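You operate a simulated robot arm through the tools that you are given. There is no shell and no other tool. Be economical: measure what you need, move in short steps, check, and stop when the job is done.

You are at the controls of a simulated robot arm. One attempt, no reset.

JOB
Slide the shoe brush along the top of the airer until it stands next to the wash bowl.
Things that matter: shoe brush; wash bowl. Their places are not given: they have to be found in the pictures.

Only the result counts: the job must be done as asked and must still hold three seconds after the hand-in. Knocking over, shifting, dropping, spilling or breaking anything else fails it.

ROBOT AND FRAMES
A 6-joint arm with a two-finger parallel gripper, fixed in place. Base frame: the origin is at the foot of the arm, x ahead of it, y to its left, z up; the work surface is at about z = 880. Readings come in mm, rad, newtons and seconds.
With the tool pointing down near the work surface it reaches from about 360 to 760 mm from the base axis. Its first joint turns from -1.152 to 1.152 rad. Payload 2.45 kg.
The TCP is the grasp point between the finger pads, 24 mm short of the fingertips. In the tool frame z runs along the fingers and y along their closing line. The gripper opens to 68 mm. The fingers are 17 mm wide and 10 mm thick; the gripper's body (40 by 70 mm) begins 41 mm behind the TCP.
Orientation is that of the tool frame in the base frame, as a unit quaternion [x, y, z, w]. With the fingers straight down and closing along the base's y, the tool's x points along the base's -x, its y along +y and its z along -z.

CONTROLS
- The arm moves only by the tool jog_arm. Its argument "targets" is a list of rows, each an object (a shift or turn left out is 0, a gripper value left out holds the last) with "gripper": the gripper command, from -1 (shut) to 1 (fully open), values between in proportion; "dp": the shift along the tool's x, y, z in mm, a list of three; "delta_rot": the turn, a rotation vector about the tool's x, y, z in rad, a list of three. In form: [{"gripper": gripper, "dp": [x, y, z], "delta_rot": [wx, wy, wz]}, ...]. A call has 1 to 20 rows; each row shifts and turns the commanded pose from where the row before left it, along the tool's axes as they then stand. Each row takes 0.2 s and may step no farther than 50 mm and 0.15 rad from the row before; otherwise, or with a gripper value out of range, the whole call is refused. Where a pose cannot be reached the arm comes as near as it can. A force on the tool above 40 N (or 10 N above the force at the start of the call, whichever is more), or a blocked arm, ends the call early, and 0.2 s more pass. The fingers move at their own pace (about 108 mm/s each) and stop on an object; they squeeze with about 33 N. The grip force told is the motor's: it shows also when the fingers shut on nothing. Time passes only in rows, and 0.2 s behind the last, so rows that do not move let the fingers close. It gives the time, the measured TCP pose, the force on the tool (base axes), the opening and the grip force at its end, in the units of the frame above (readings bear some noise), and new pictures: "pictures" is both (left out), scene, wrist or none.
- Cameras (640 x 400 px; columns grow to the right, rows downward): "scene" is fixed at [170.5, 429.8, 1447.3]; the picture's right is [-0.65, -0.76, 0.00], its down [-0.54, 0.47, -0.70] and it looks along [0.53, -0.46, -0.72] (base axes); focal length 340 px, centre (320, 200). "wrist" rides on the gripper at [84, 11, -75] in the tool frame; the picture's right is [-0.13, 0.99, 0.00], its down [-0.60, -0.08, -0.79] and it looks along [-0.79, -0.10, 0.61] (tool axes); focal length 251 px, centre (320, 200).
- probe_pixels(camera, pixels): there is no depth. For up to 12 entries [column, row, z] of the newest picture of that camera ("zoom" is the newest enlarged one), the place [x, y] in the base frame at which the ray of that pixel passes the height z, good to about 3 mm. It takes no simulated time.
- inspect(camera, box): a new picture of the part [left, top, right, bottom] of that camera's present view, enlarged. It takes no simulated time.
- sign_off(): hands the job in; it is judged then, once.

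Go step by step. Measure first, check grasps and placings, and put right what went wrong. The budget is 60 turns and 200 pictures, counting those below and the enlarged ones. Unless the task says otherwise, let go and move clear before handing in, and close with one line.

The tools are called after "Request:" as name(argument=value, ...) on one line, values as JSON. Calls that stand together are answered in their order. jog_arm: Moves the arm, as the interface text tells. Its arguments: {"type":"object","properties":{"targets":{"type":"array","items":{"type":"object","properties":{"gripper":{"type":"number"},"dp":{"type":"array","items":{"type":"number"}},"delta_rot":{"type":"array","items":{"type":"number"}}}}},"pictures":{"type":"string","enum":["both","scene","wrist","none"]}},"required":["targets"]} The other tools are called the same way: probe_pixels (camera, pixels) gives the place at which the rays of pixels pass given heights; inspect (camera, box) takes an enlarged picture of a part of a camera's view; sign_off () hands the job in.

At the start:

```text
time_s: 0.0
ee_pos: [420.9, 47.3, 1079.7]
tcp_rot: [0.0, 1.0, 0.0, 0.0]
ft_force: [-0.1, 0.4, 0.4]
finger_gap: 68.0
gripper_force: 0.1
```

scene: 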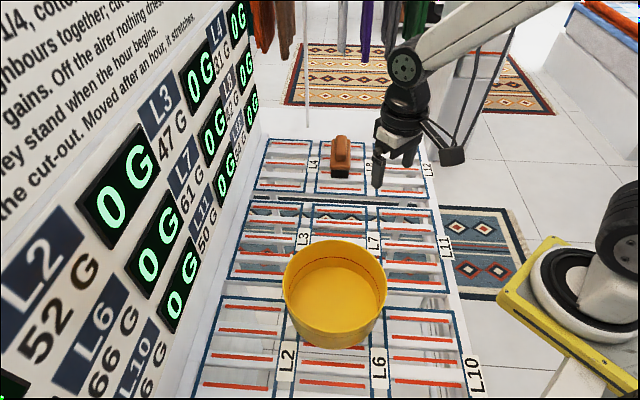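
wrist: 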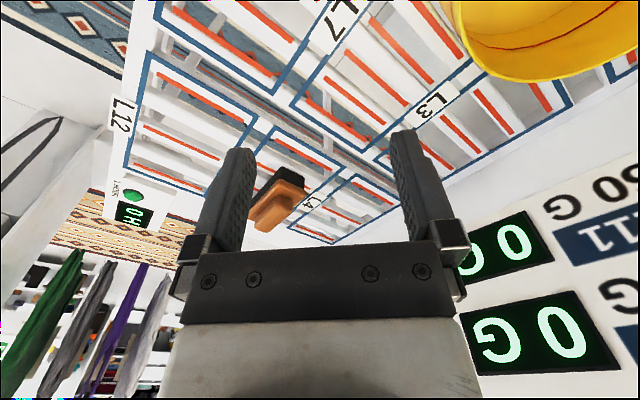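

The brush is near scene pixel (341,157) and the yellow bowl near (335,293). There is a wall text and some load displays, so I'll enlarge those parts and take a first measurement.

Request:
inspect(camera="scene", box=[0, 0, 260, 163])

Request:
inspect(camera="scene", box=[220, 110, 480, 272])

Request:
probe_pixels(camera="scene", pixels=[[331, 177, 880], [349, 178, 880], [331, 140, 920], [350, 140, 920], [284, 310, 880], [335, 348, 880], [385, 310, 880], [284, 280, 950], [387, 280, 950], [335, 240, 950], [265, 140, 880], [425, 140, 880]])

```text
2.45 times, centred on (130, 82) of scene
```

zoom: 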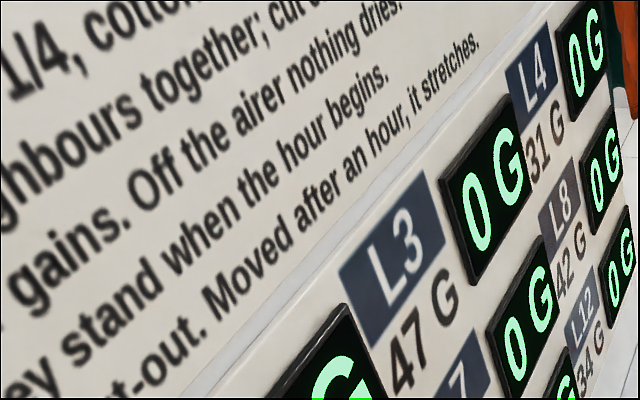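

```text
2.46 times, centred on (350, 191) of scene
```

zoom: 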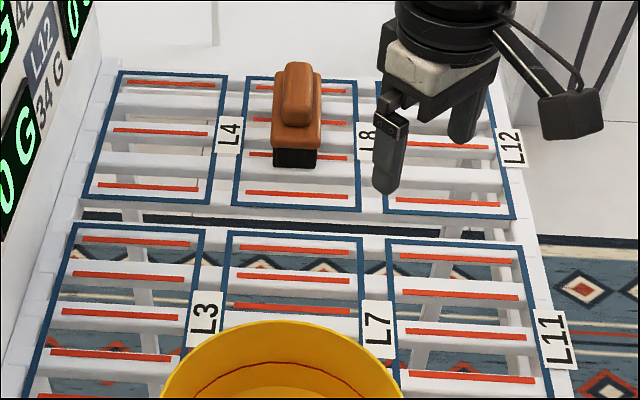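

```text
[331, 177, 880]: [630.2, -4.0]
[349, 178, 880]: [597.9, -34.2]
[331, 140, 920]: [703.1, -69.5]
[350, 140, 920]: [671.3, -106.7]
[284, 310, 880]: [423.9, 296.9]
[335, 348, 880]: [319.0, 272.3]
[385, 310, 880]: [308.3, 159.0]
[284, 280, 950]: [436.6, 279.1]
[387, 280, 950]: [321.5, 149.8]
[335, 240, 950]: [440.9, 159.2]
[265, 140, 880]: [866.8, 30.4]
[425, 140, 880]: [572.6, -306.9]
```

The brush stands in L8 with its long axis across the slats, pointing roughly at the bowl. I'll zoom in on both to get exact outlines.

Request:
inspect(camera="scene", box=[300, 125, 380, 185])

Request:
inspect(camera="scene", box=[220, 200, 480, 362])

Request:
inspect(camera="wrist", box=[220, 130, 380, 250])

```text
6.67 times, centred on (340, 155) of scene
```

zoom: 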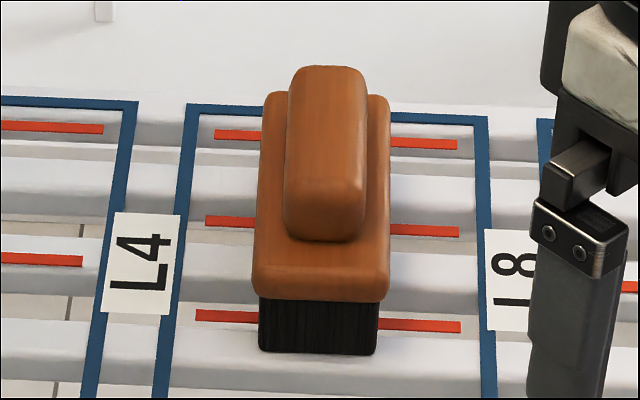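

```text
2.46 times, centred on (350, 281) of scene
```

zoom: 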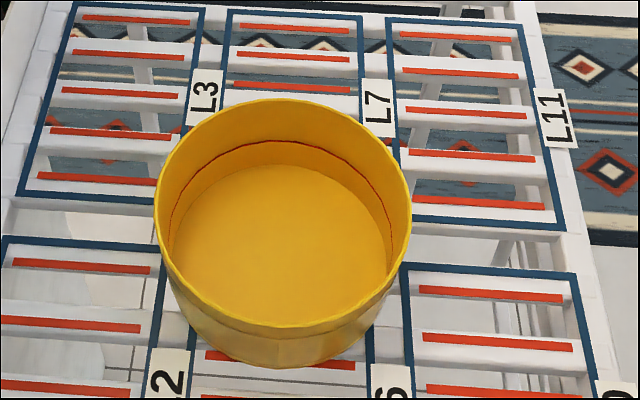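

```text
3.33 times, centred on (300, 190) of wrist
```

zoom: 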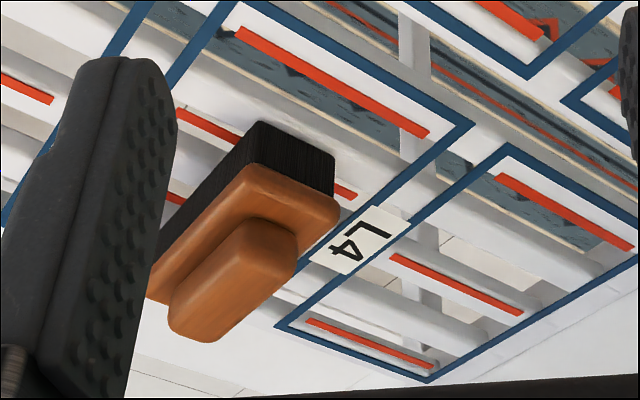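

The bowl, brush and handle outlines are clear. I'll probe the key brush corners at trial heights and check them against each other.

Request:
probe_pixels(camera="scene", pixels=[[330.7, 177.5, 880], [348.4, 178.1, 880], [330.2, 168.5, 900], [350.3, 169.5, 900], [329.8, 165.5, 915], [350.5, 165.8, 915], [331.3, 139.2, 915], [350.2, 139.5, 915], [334.7, 157.2, 935], [346.9, 157.2, 935], [335.8, 135.5, 935], [346, 135.5, 935]])

Request:
probe_pixels(camera="zoom", pixels=[[258, 121, 880], [335, 155, 880], [335, 195, 900], [250, 165, 900], [340, 210, 915], [250, 165, 915], [298, 238, 935], [235, 222, 935], [170, 325, 935], [222, 342, 935]])

```text
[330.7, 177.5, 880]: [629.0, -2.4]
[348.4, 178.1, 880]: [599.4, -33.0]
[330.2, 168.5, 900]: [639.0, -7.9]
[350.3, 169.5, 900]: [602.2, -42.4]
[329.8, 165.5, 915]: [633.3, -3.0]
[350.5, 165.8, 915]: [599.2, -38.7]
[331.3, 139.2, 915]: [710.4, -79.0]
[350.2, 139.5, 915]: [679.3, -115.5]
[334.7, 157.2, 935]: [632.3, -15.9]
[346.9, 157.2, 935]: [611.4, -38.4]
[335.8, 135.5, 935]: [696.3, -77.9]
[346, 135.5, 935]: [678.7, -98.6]
```

```text
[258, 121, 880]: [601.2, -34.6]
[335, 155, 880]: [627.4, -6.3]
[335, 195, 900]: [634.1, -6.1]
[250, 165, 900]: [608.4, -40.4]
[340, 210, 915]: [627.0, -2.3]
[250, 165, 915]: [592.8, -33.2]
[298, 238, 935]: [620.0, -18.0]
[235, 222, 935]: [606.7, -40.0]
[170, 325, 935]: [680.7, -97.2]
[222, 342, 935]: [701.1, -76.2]
```

Both cameras agree on the brush:
- **Wood:** centre about (655,-59), 49 wide by 111 long, long axis along (0.72,-0.69), top at about 913.
- **Handle:** top at about 937.

The bowl lies straight along that axis. I'll turn the tool so it closes across the brush with its camera on the side away from the bowl, staying high.

Request:
jog_arm(targets=[{"gripper": 1, "delta_rot": [0, 0, -0.1485]}, {"delta_rot": [0, 0, -0.1485]}, {"delta_rot": [0, 0, -0.1485]}, {"delta_rot": [0, 0, -0.1485]}, {"delta_rot": [0, 0, -0.1485]}, {"delta_rot": [0, 0, -0.1485]}, {"delta_rot": [0, 0, -0.1485]}, {"delta_rot": [0, 0, -0.1485]}, {"delta_rot": [0, 0, -0.1485]}, {"delta_rot": [0, 0, -0.1485]}, {"delta_rot": [0, 0, -0.1485]}, {"delta_rot": [0, 0, -0.1485]}, {"delta_rot": [0, 0, -0.1485]}, {"delta_rot": [0, 0, -0.1485]}, {"delta_rot": [0, 0, -0.1485]}, {"delta_rot": [0, 0, -0.1485]}])

```text
time_s: 3.4
ee_pos: [421.4, 47.6, 1079.1]
tcp_rot: [0.928, -0.373, 0.0, 0.0]
ft_force: [-0.2, -0.4, 0.2]
finger_gap: 67.9
gripper_force: 0.1
```

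scene: 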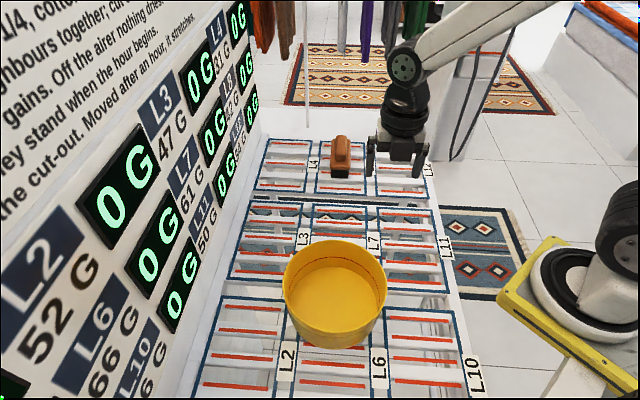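
wrist: 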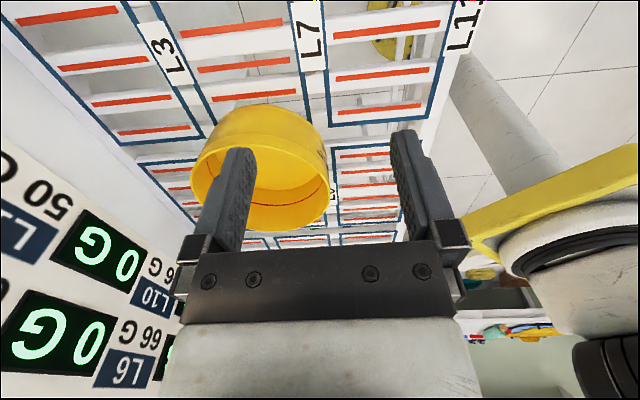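

The orientation is as wanted: tool x is (0.722,-0.692). I'll enlarge the wrist view of the bowl now and measure its near edge and rim.

Request:
inspect(camera="wrist", box=[170, 80, 350, 250])

Request:
probe_pixels(camera="wrist", pixels=[[265, 104, 880], [210, 130, 880], [322, 130, 880], [262, 231, 930], [262, 231, 950], [190, 185, 930], [190, 185, 950], [328, 200, 930], [328, 200, 950]])

Request:
probe_pixels(camera="scene", pixels=[[335, 240, 930], [335, 240, 950], [283, 285, 930], [283, 285, 950], [387, 285, 930], [387, 285, 950]])

```text
2.35 times, centred on (260, 165) of wrist
```

zoom: 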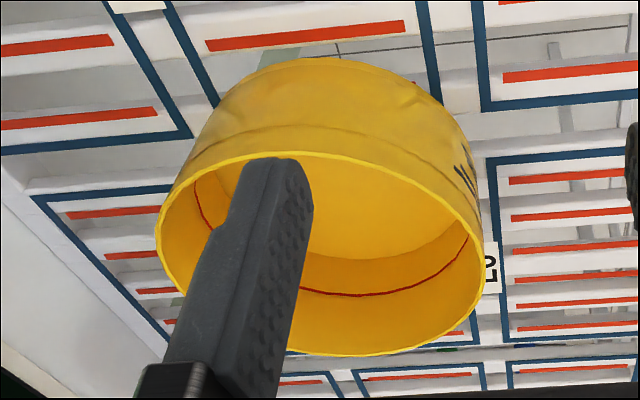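

```text
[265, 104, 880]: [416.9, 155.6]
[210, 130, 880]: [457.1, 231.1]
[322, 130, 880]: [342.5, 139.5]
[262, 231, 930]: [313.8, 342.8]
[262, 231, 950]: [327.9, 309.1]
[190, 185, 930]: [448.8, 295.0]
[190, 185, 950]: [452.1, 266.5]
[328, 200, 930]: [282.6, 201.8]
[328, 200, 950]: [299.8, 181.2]
```

```text
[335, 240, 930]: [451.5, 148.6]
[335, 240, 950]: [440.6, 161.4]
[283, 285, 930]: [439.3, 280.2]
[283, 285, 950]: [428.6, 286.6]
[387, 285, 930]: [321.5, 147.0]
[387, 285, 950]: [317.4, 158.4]
```

The bowl's near rim extends to s≈206 along the brush axis and the brush front is at s≈458, so the gap is about 250 mm. The lateral offset is only about 10 mm. Now I'll move above the brush.

Request:
jog_arm(targets=[{"gripper": 1, "dp": [40.4, -14.1, 0]}, {"dp": [40.4, -14.1, 0]}, {"dp": [40.4, -14.1, 0]}, {"dp": [40.4, -14.1, 0]}, {"dp": [40.4, -14.1, 0]}, {"dp": [40.4, -14.2, 0]}, {"dp": [0, 0, 40]}, {"dp": [0, 0, 39]}])

```text
time_s: 5.2
ee_pos: [653.2, -62.6, 1001.7]
tcp_rot: [0.928, -0.373, 0.0, 0.0]
ft_force: [0.1, 0.3, -0.1]
finger_gap: 68.2
gripper_force: 0.1
```

scene: 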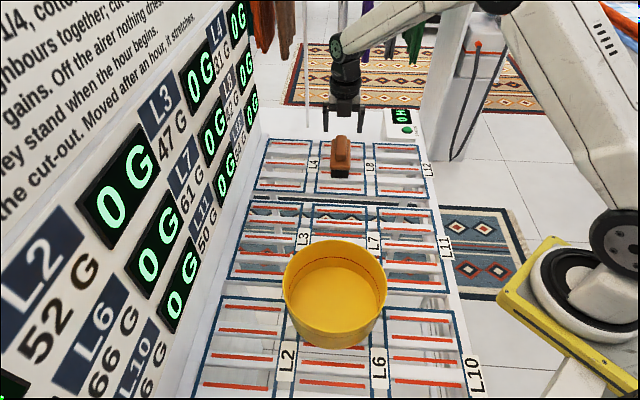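
wrist: 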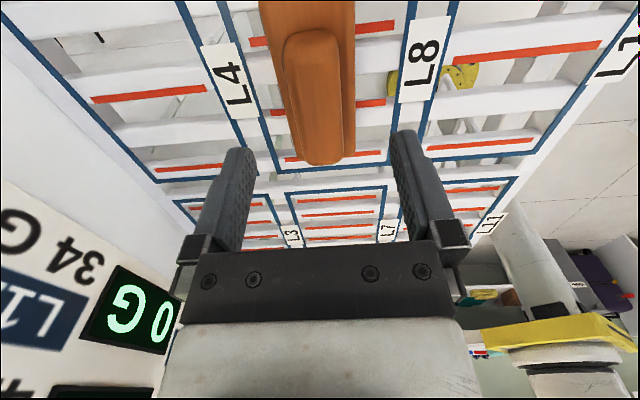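

The tool is over the brush, which shows clearly in the wrist view with wood edges around columns 262–356. I'll measure its edges from here.

Request:
inspect(camera="wrist", box=[240, 0, 400, 180])

Request:
probe_pixels(camera="wrist", pixels=[[266, 30, 913], [354, 30, 913], [280, 100, 913], [355, 100, 913], [290, 140, 913], [355, 140, 913], [283, 60, 937], [336, 60, 937], [302, 150, 937], [342, 150, 937], [320, 165, 937]])

```text
2.22 times, centred on (320, 90) of wrist
```

zoom: 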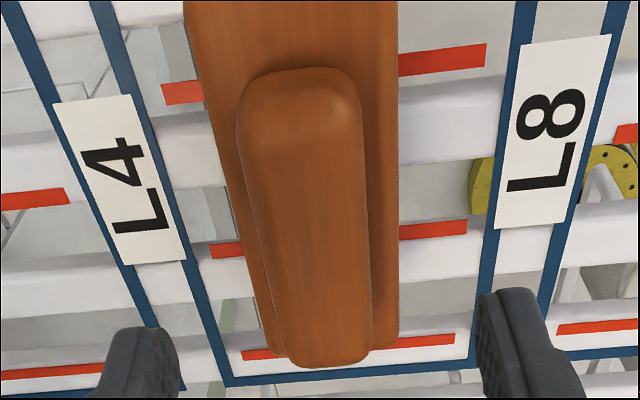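

```text
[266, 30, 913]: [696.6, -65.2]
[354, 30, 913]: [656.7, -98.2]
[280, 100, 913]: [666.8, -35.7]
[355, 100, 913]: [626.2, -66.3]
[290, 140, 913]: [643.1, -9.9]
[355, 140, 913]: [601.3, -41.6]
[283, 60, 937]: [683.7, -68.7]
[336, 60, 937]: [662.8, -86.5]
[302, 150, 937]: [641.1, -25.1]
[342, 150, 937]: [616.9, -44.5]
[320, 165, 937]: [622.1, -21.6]
```

The brush centreline is at t≈410.7 and the last reading puts the TCP at t≈407. I'll come down part-way beside the handle and re-check.

Request:
jog_arm(targets=[{"dp": [0, 0, 20]}, {"dp": [0, 0, 20]}, {"dp": [0, 0, 10]}, {"dp": [0, 0, 0]}], pictures="both")

```text
time_s: 6.2
ee_pos: [654.2, -58.8, 950.8]
tcp_rot: [0.928, -0.372, 0.0, 0.0]
ft_force: [0.2, 0.1, -0.2]
finger_gap: 68.2
gripper_force: 0.1
```

scene: 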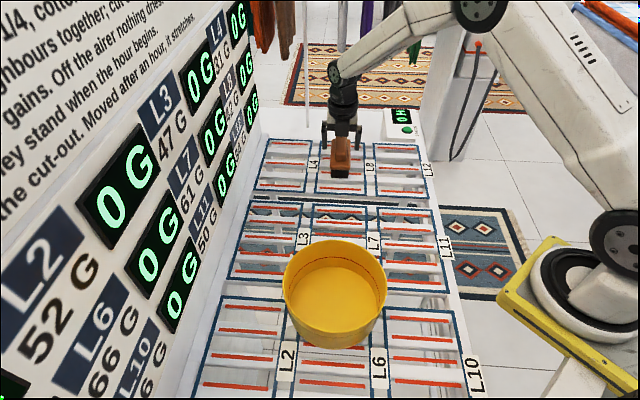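
wrist: 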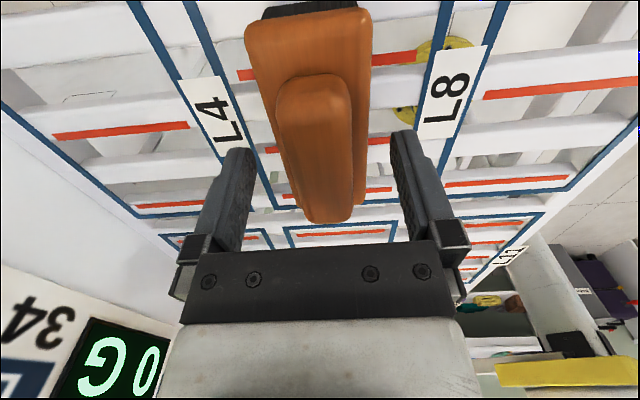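

After settling, the TCP is at t≈410.2, on the brush centreline, with the fingers evenly astride it. I'll descend to about 914 and close on the wood.

Request:
jog_arm(targets=[{"dp": [0, 0, 12]}, {"dp": [0, 0, 12]}, {"dp": [0, 0, 12]}, {"dp": [0, 0, 0]}], pictures="none")

Request:
jog_arm(targets=[{"gripper": -1}, {"gripper": -1}, {"gripper": -1}])

```text
time_s: 7.2
ee_pos: [654.1, -60.5, 916.3]
tcp_rot: [0.928, -0.373, 0.0, 0.0]
ft_force: [0.3, -0.9, -0.3]
finger_gap: 68.0
gripper_force: 0.1
```

```text
time_s: 8.0
ee_pos: [653.9, -60.1, 916.6]
tcp_rot: [0.928, -0.373, 0.0, 0.001]
ft_force: [-0.1, -0.3, 0.4]
finger_gap: 49.7
gripper_force: 32.9
```

scene: 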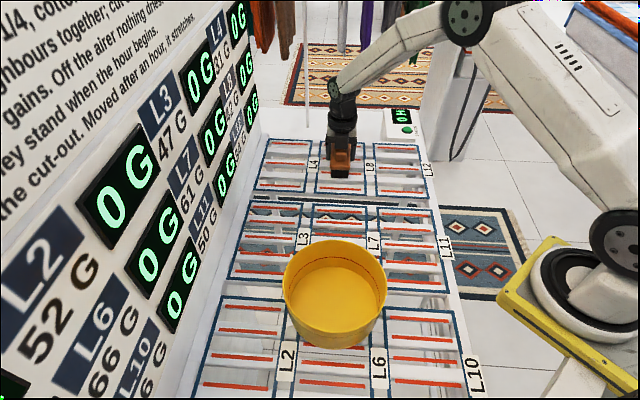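
wrist: 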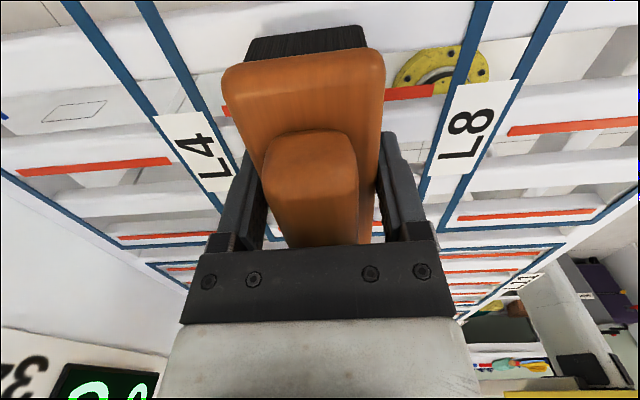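

The grip is good: 49.7 mm gap at 33 N, with no lift. I'll start the slide along tool -x, 60 mm in small steps, and watch the force.

Request:
jog_arm(targets=[{"dp": [-10, 0, 0]}, {"dp": [-10, 0, 0]}, {"dp": [-10, 0, 0]}, {"dp": [-10, 0, 0]}, {"dp": [-10, 0, 0]}, {"dp": [-10, 0, 0]}])

```text
time_s: 9.4
ee_pos: [610.5, -19.3, 915.6]
tcp_rot: [0.928, -0.374, 0.001, 0.0]
ft_force: [3.3, -2.7, 10.1]
finger_gap: 49.7
gripper_force: 32.8
```

scene: 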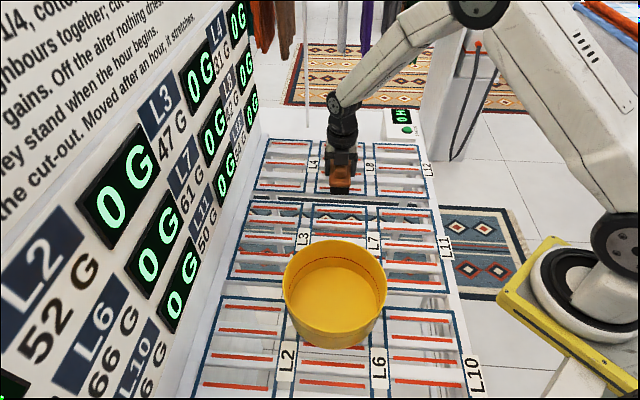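
wrist: 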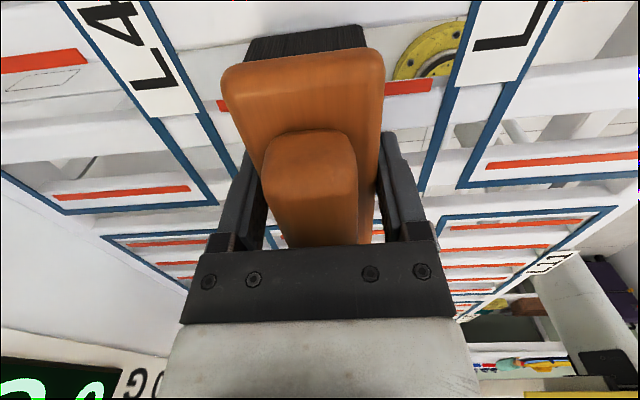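

The brush slides cleanly with about 10 N down-load and 4 N drag. I'll go on another 110 mm.

Request:
jog_arm(targets=[{"dp": [-10, 0, 0]}, {"dp": [-10, 0, 0]}, {"dp": [-10, 0, 0]}, {"dp": [-10, 0, 0]}, {"dp": [-10, 0, 0]}, {"dp": [-10, 0, 0]}, {"dp": [-10, 0, 0]}, {"dp": [-10, 0, 0]}, {"dp": [-10, 0, 0]}, {"dp": [-10, 0, 0]}, {"dp": [-10, 0, 0]}])

```text
time_s: 11.8
ee_pos: [530.4, 58.3, 915.9]
tcp_rot: [0.928, -0.373, 0.001, 0.001]
ft_force: [5.2, -3.8, 12.9]
finger_gap: 49.9
gripper_force: 33.4
```

scene: 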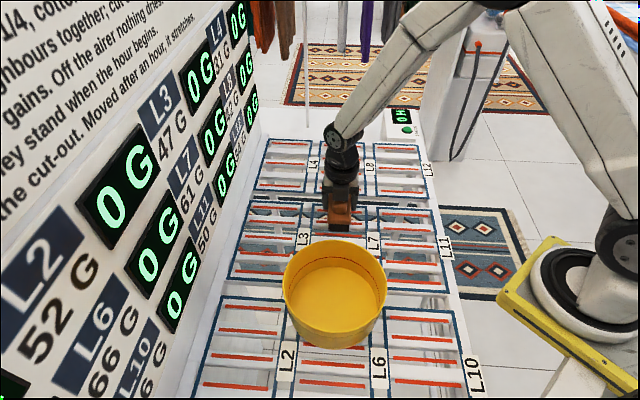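
wrist: 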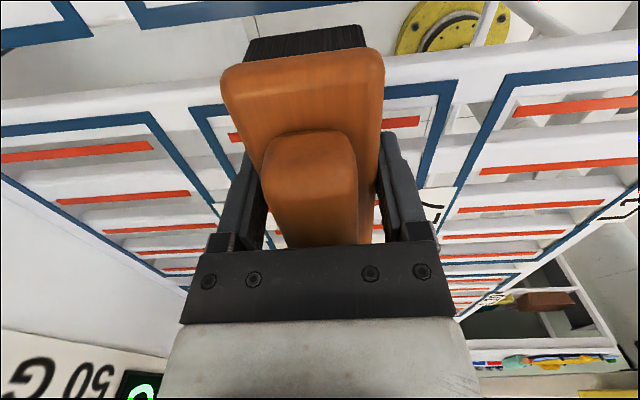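

The brush front is now at s≈286 and the rim at s≈206, so the gap is about 80 mm. I'll slide 45 mm more, then look closely.

Request:
jog_arm(targets=[{"dp": [-9, 0, 0]}, {"dp": [-9, 0, 0]}, {"dp": [-9, 0, 0]}, {"dp": [-9, 0, 0]}, {"dp": [-9, 0, 0]}, {"dp": [0, 0, 0]}], pictures="none")

Request:
inspect(camera="scene", box=[275, 170, 405, 270])

```text
time_s: 13.2
ee_pos: [499.9, 89.8, 914.5]
tcp_rot: [0.928, -0.373, 0.0, 0.0]
ft_force: [6.9, -4.0, 18.8]
finger_gap: 49.6
gripper_force: 33.3
```

```text
4.00 times, centred on (340, 220) of scene
```

zoom: 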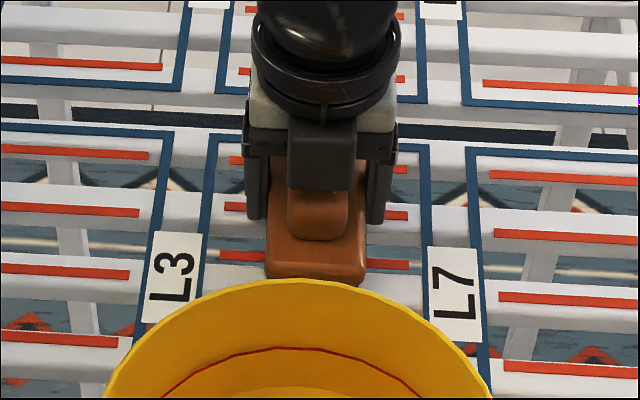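

The down-load has grown to 19 N. I'll check the gap by probing the wood front at (318,262) and the rim crest at (310,279) in the zoom.

Request:
probe_pixels(camera="zoom", pixels=[[268, 258, 913], [365, 260, 913], [305, 279, 940], [305, 279, 950], [305, 279, 960]])

```text
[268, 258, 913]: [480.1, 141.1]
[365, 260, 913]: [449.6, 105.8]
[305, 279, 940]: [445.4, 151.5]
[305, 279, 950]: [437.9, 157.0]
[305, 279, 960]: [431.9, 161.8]
```

The gap is about 36–43 mm. I'll slide 22 mm more in small steps, easing the down-pressure by half a millimetre.

Request:
jog_arm(targets=[{"dp": [-5, 0, -0.3]}, {"dp": [-6, 0, -0.2]}, {"dp": [-6, 0, 0]}, {"dp": [-5, 0, 0]}, {"dp": [0, 0, 0]}])

Request:
inspect(camera="scene", box=[275, 170, 405, 270])

```text
time_s: 14.4
ee_pos: [482.9, 104.3, 914.8]
tcp_rot: [0.928, -0.374, 0.0, 0.0]
ft_force: [3.3, -3.4, 9.2]
finger_gap: 49.5
gripper_force: 32.9
```

scene: 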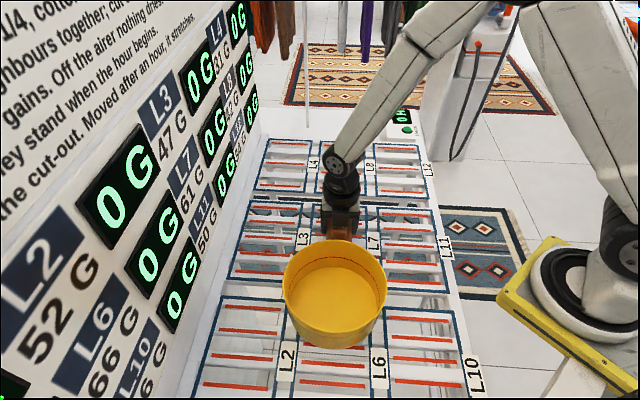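
wrist: 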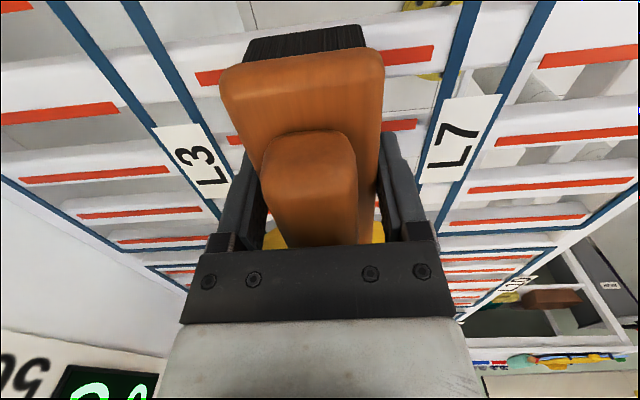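

```text
4.00 times, centred on (340, 220) of scene
```

zoom: 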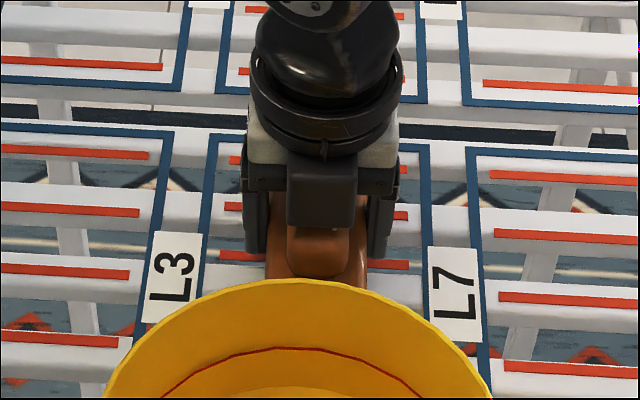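

The brush front is at s≈220, roughly 15 mm short of the rim, and the bowl outline hasn't moved. I'll release, rise straight up, and then back away.

Request:
jog_arm(targets=[{"gripper": 1}, {"gripper": 1}, {"gripper": 1}], pictures="none")

Request:
jog_arm(targets=[{"dp": [0, 0, -10]}, {"dp": [0, 0, -20]}, {"dp": [0, 0, -30]}, {"dp": [0, 0, -40]}, {"dp": [0, 0, -40]}, {"dp": [40, 0, 0]}, {"dp": [40, 0, 0]}, {"dp": [40, 0, 0]}, {"dp": [0, 0, 0]}])

Request:
inspect(camera="scene", box=[275, 170, 405, 270])

Request:
inspect(camera="wrist", box=[220, 0, 420, 250])

```text
time_s: 15.2
ee_pos: [482.4, 104.9, 914.3]
tcp_rot: [0.928, -0.372, 0.0, 0.0]
ft_force: [0.4, -0.7, -0.2]
finger_gap: 67.9
gripper_force: 0.1
```

```text
time_s: 17.2
ee_pos: [569.6, 22.5, 1053.8]
tcp_rot: [0.928, -0.373, 0.0, 0.001]
ft_force: [-1.0, 1.2, 0.1]
finger_gap: 67.8
gripper_force: 0.1
```

scene: 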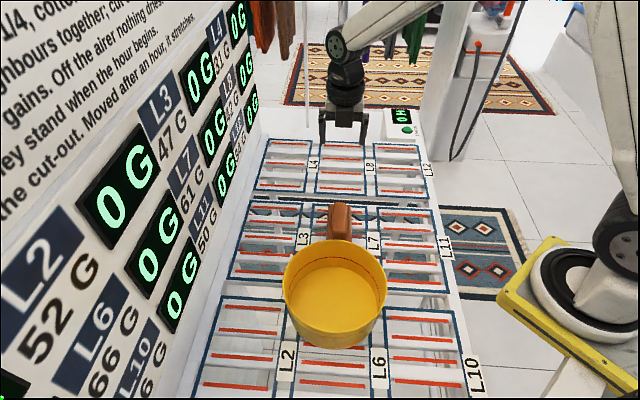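
wrist: 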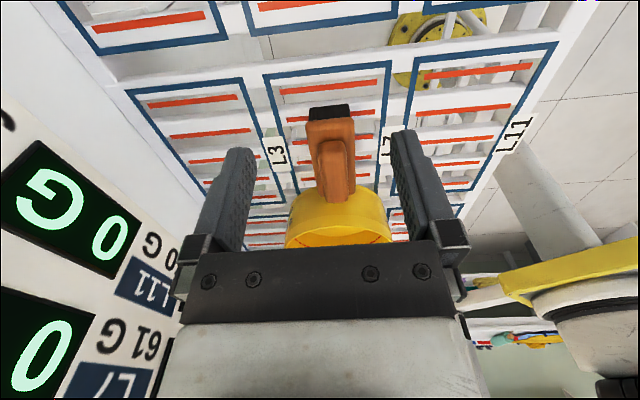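

```text
4.00 times, centred on (340, 220) of scene
```

zoom: 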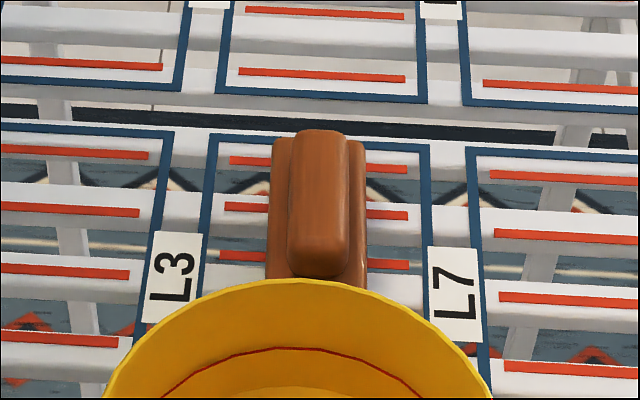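

```text
1.60 times, centred on (320, 125) of wrist
```

zoom: 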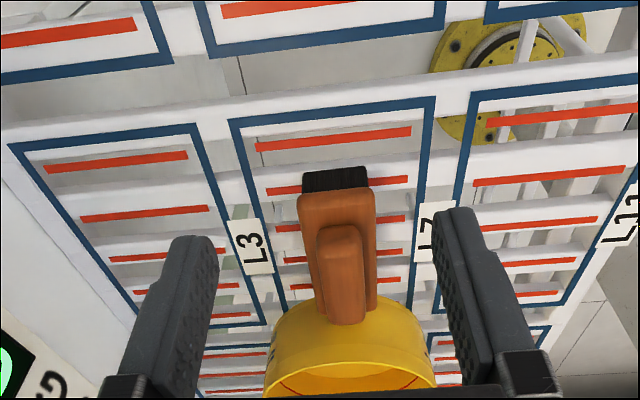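

The brush stands upright and lined up in L7, right beside the bowl. The bowl hasn't moved and its rim crest is still at zoom (305,279). The gripper is open and clear, so I'm handing in.

Request:
sign_off()

```text
The job is handed in.
```

I slid the shoe brush along the airer to about 15 mm from the wash bowl and let go; it stands upright there, nothing else was moved, and the job is handed in.
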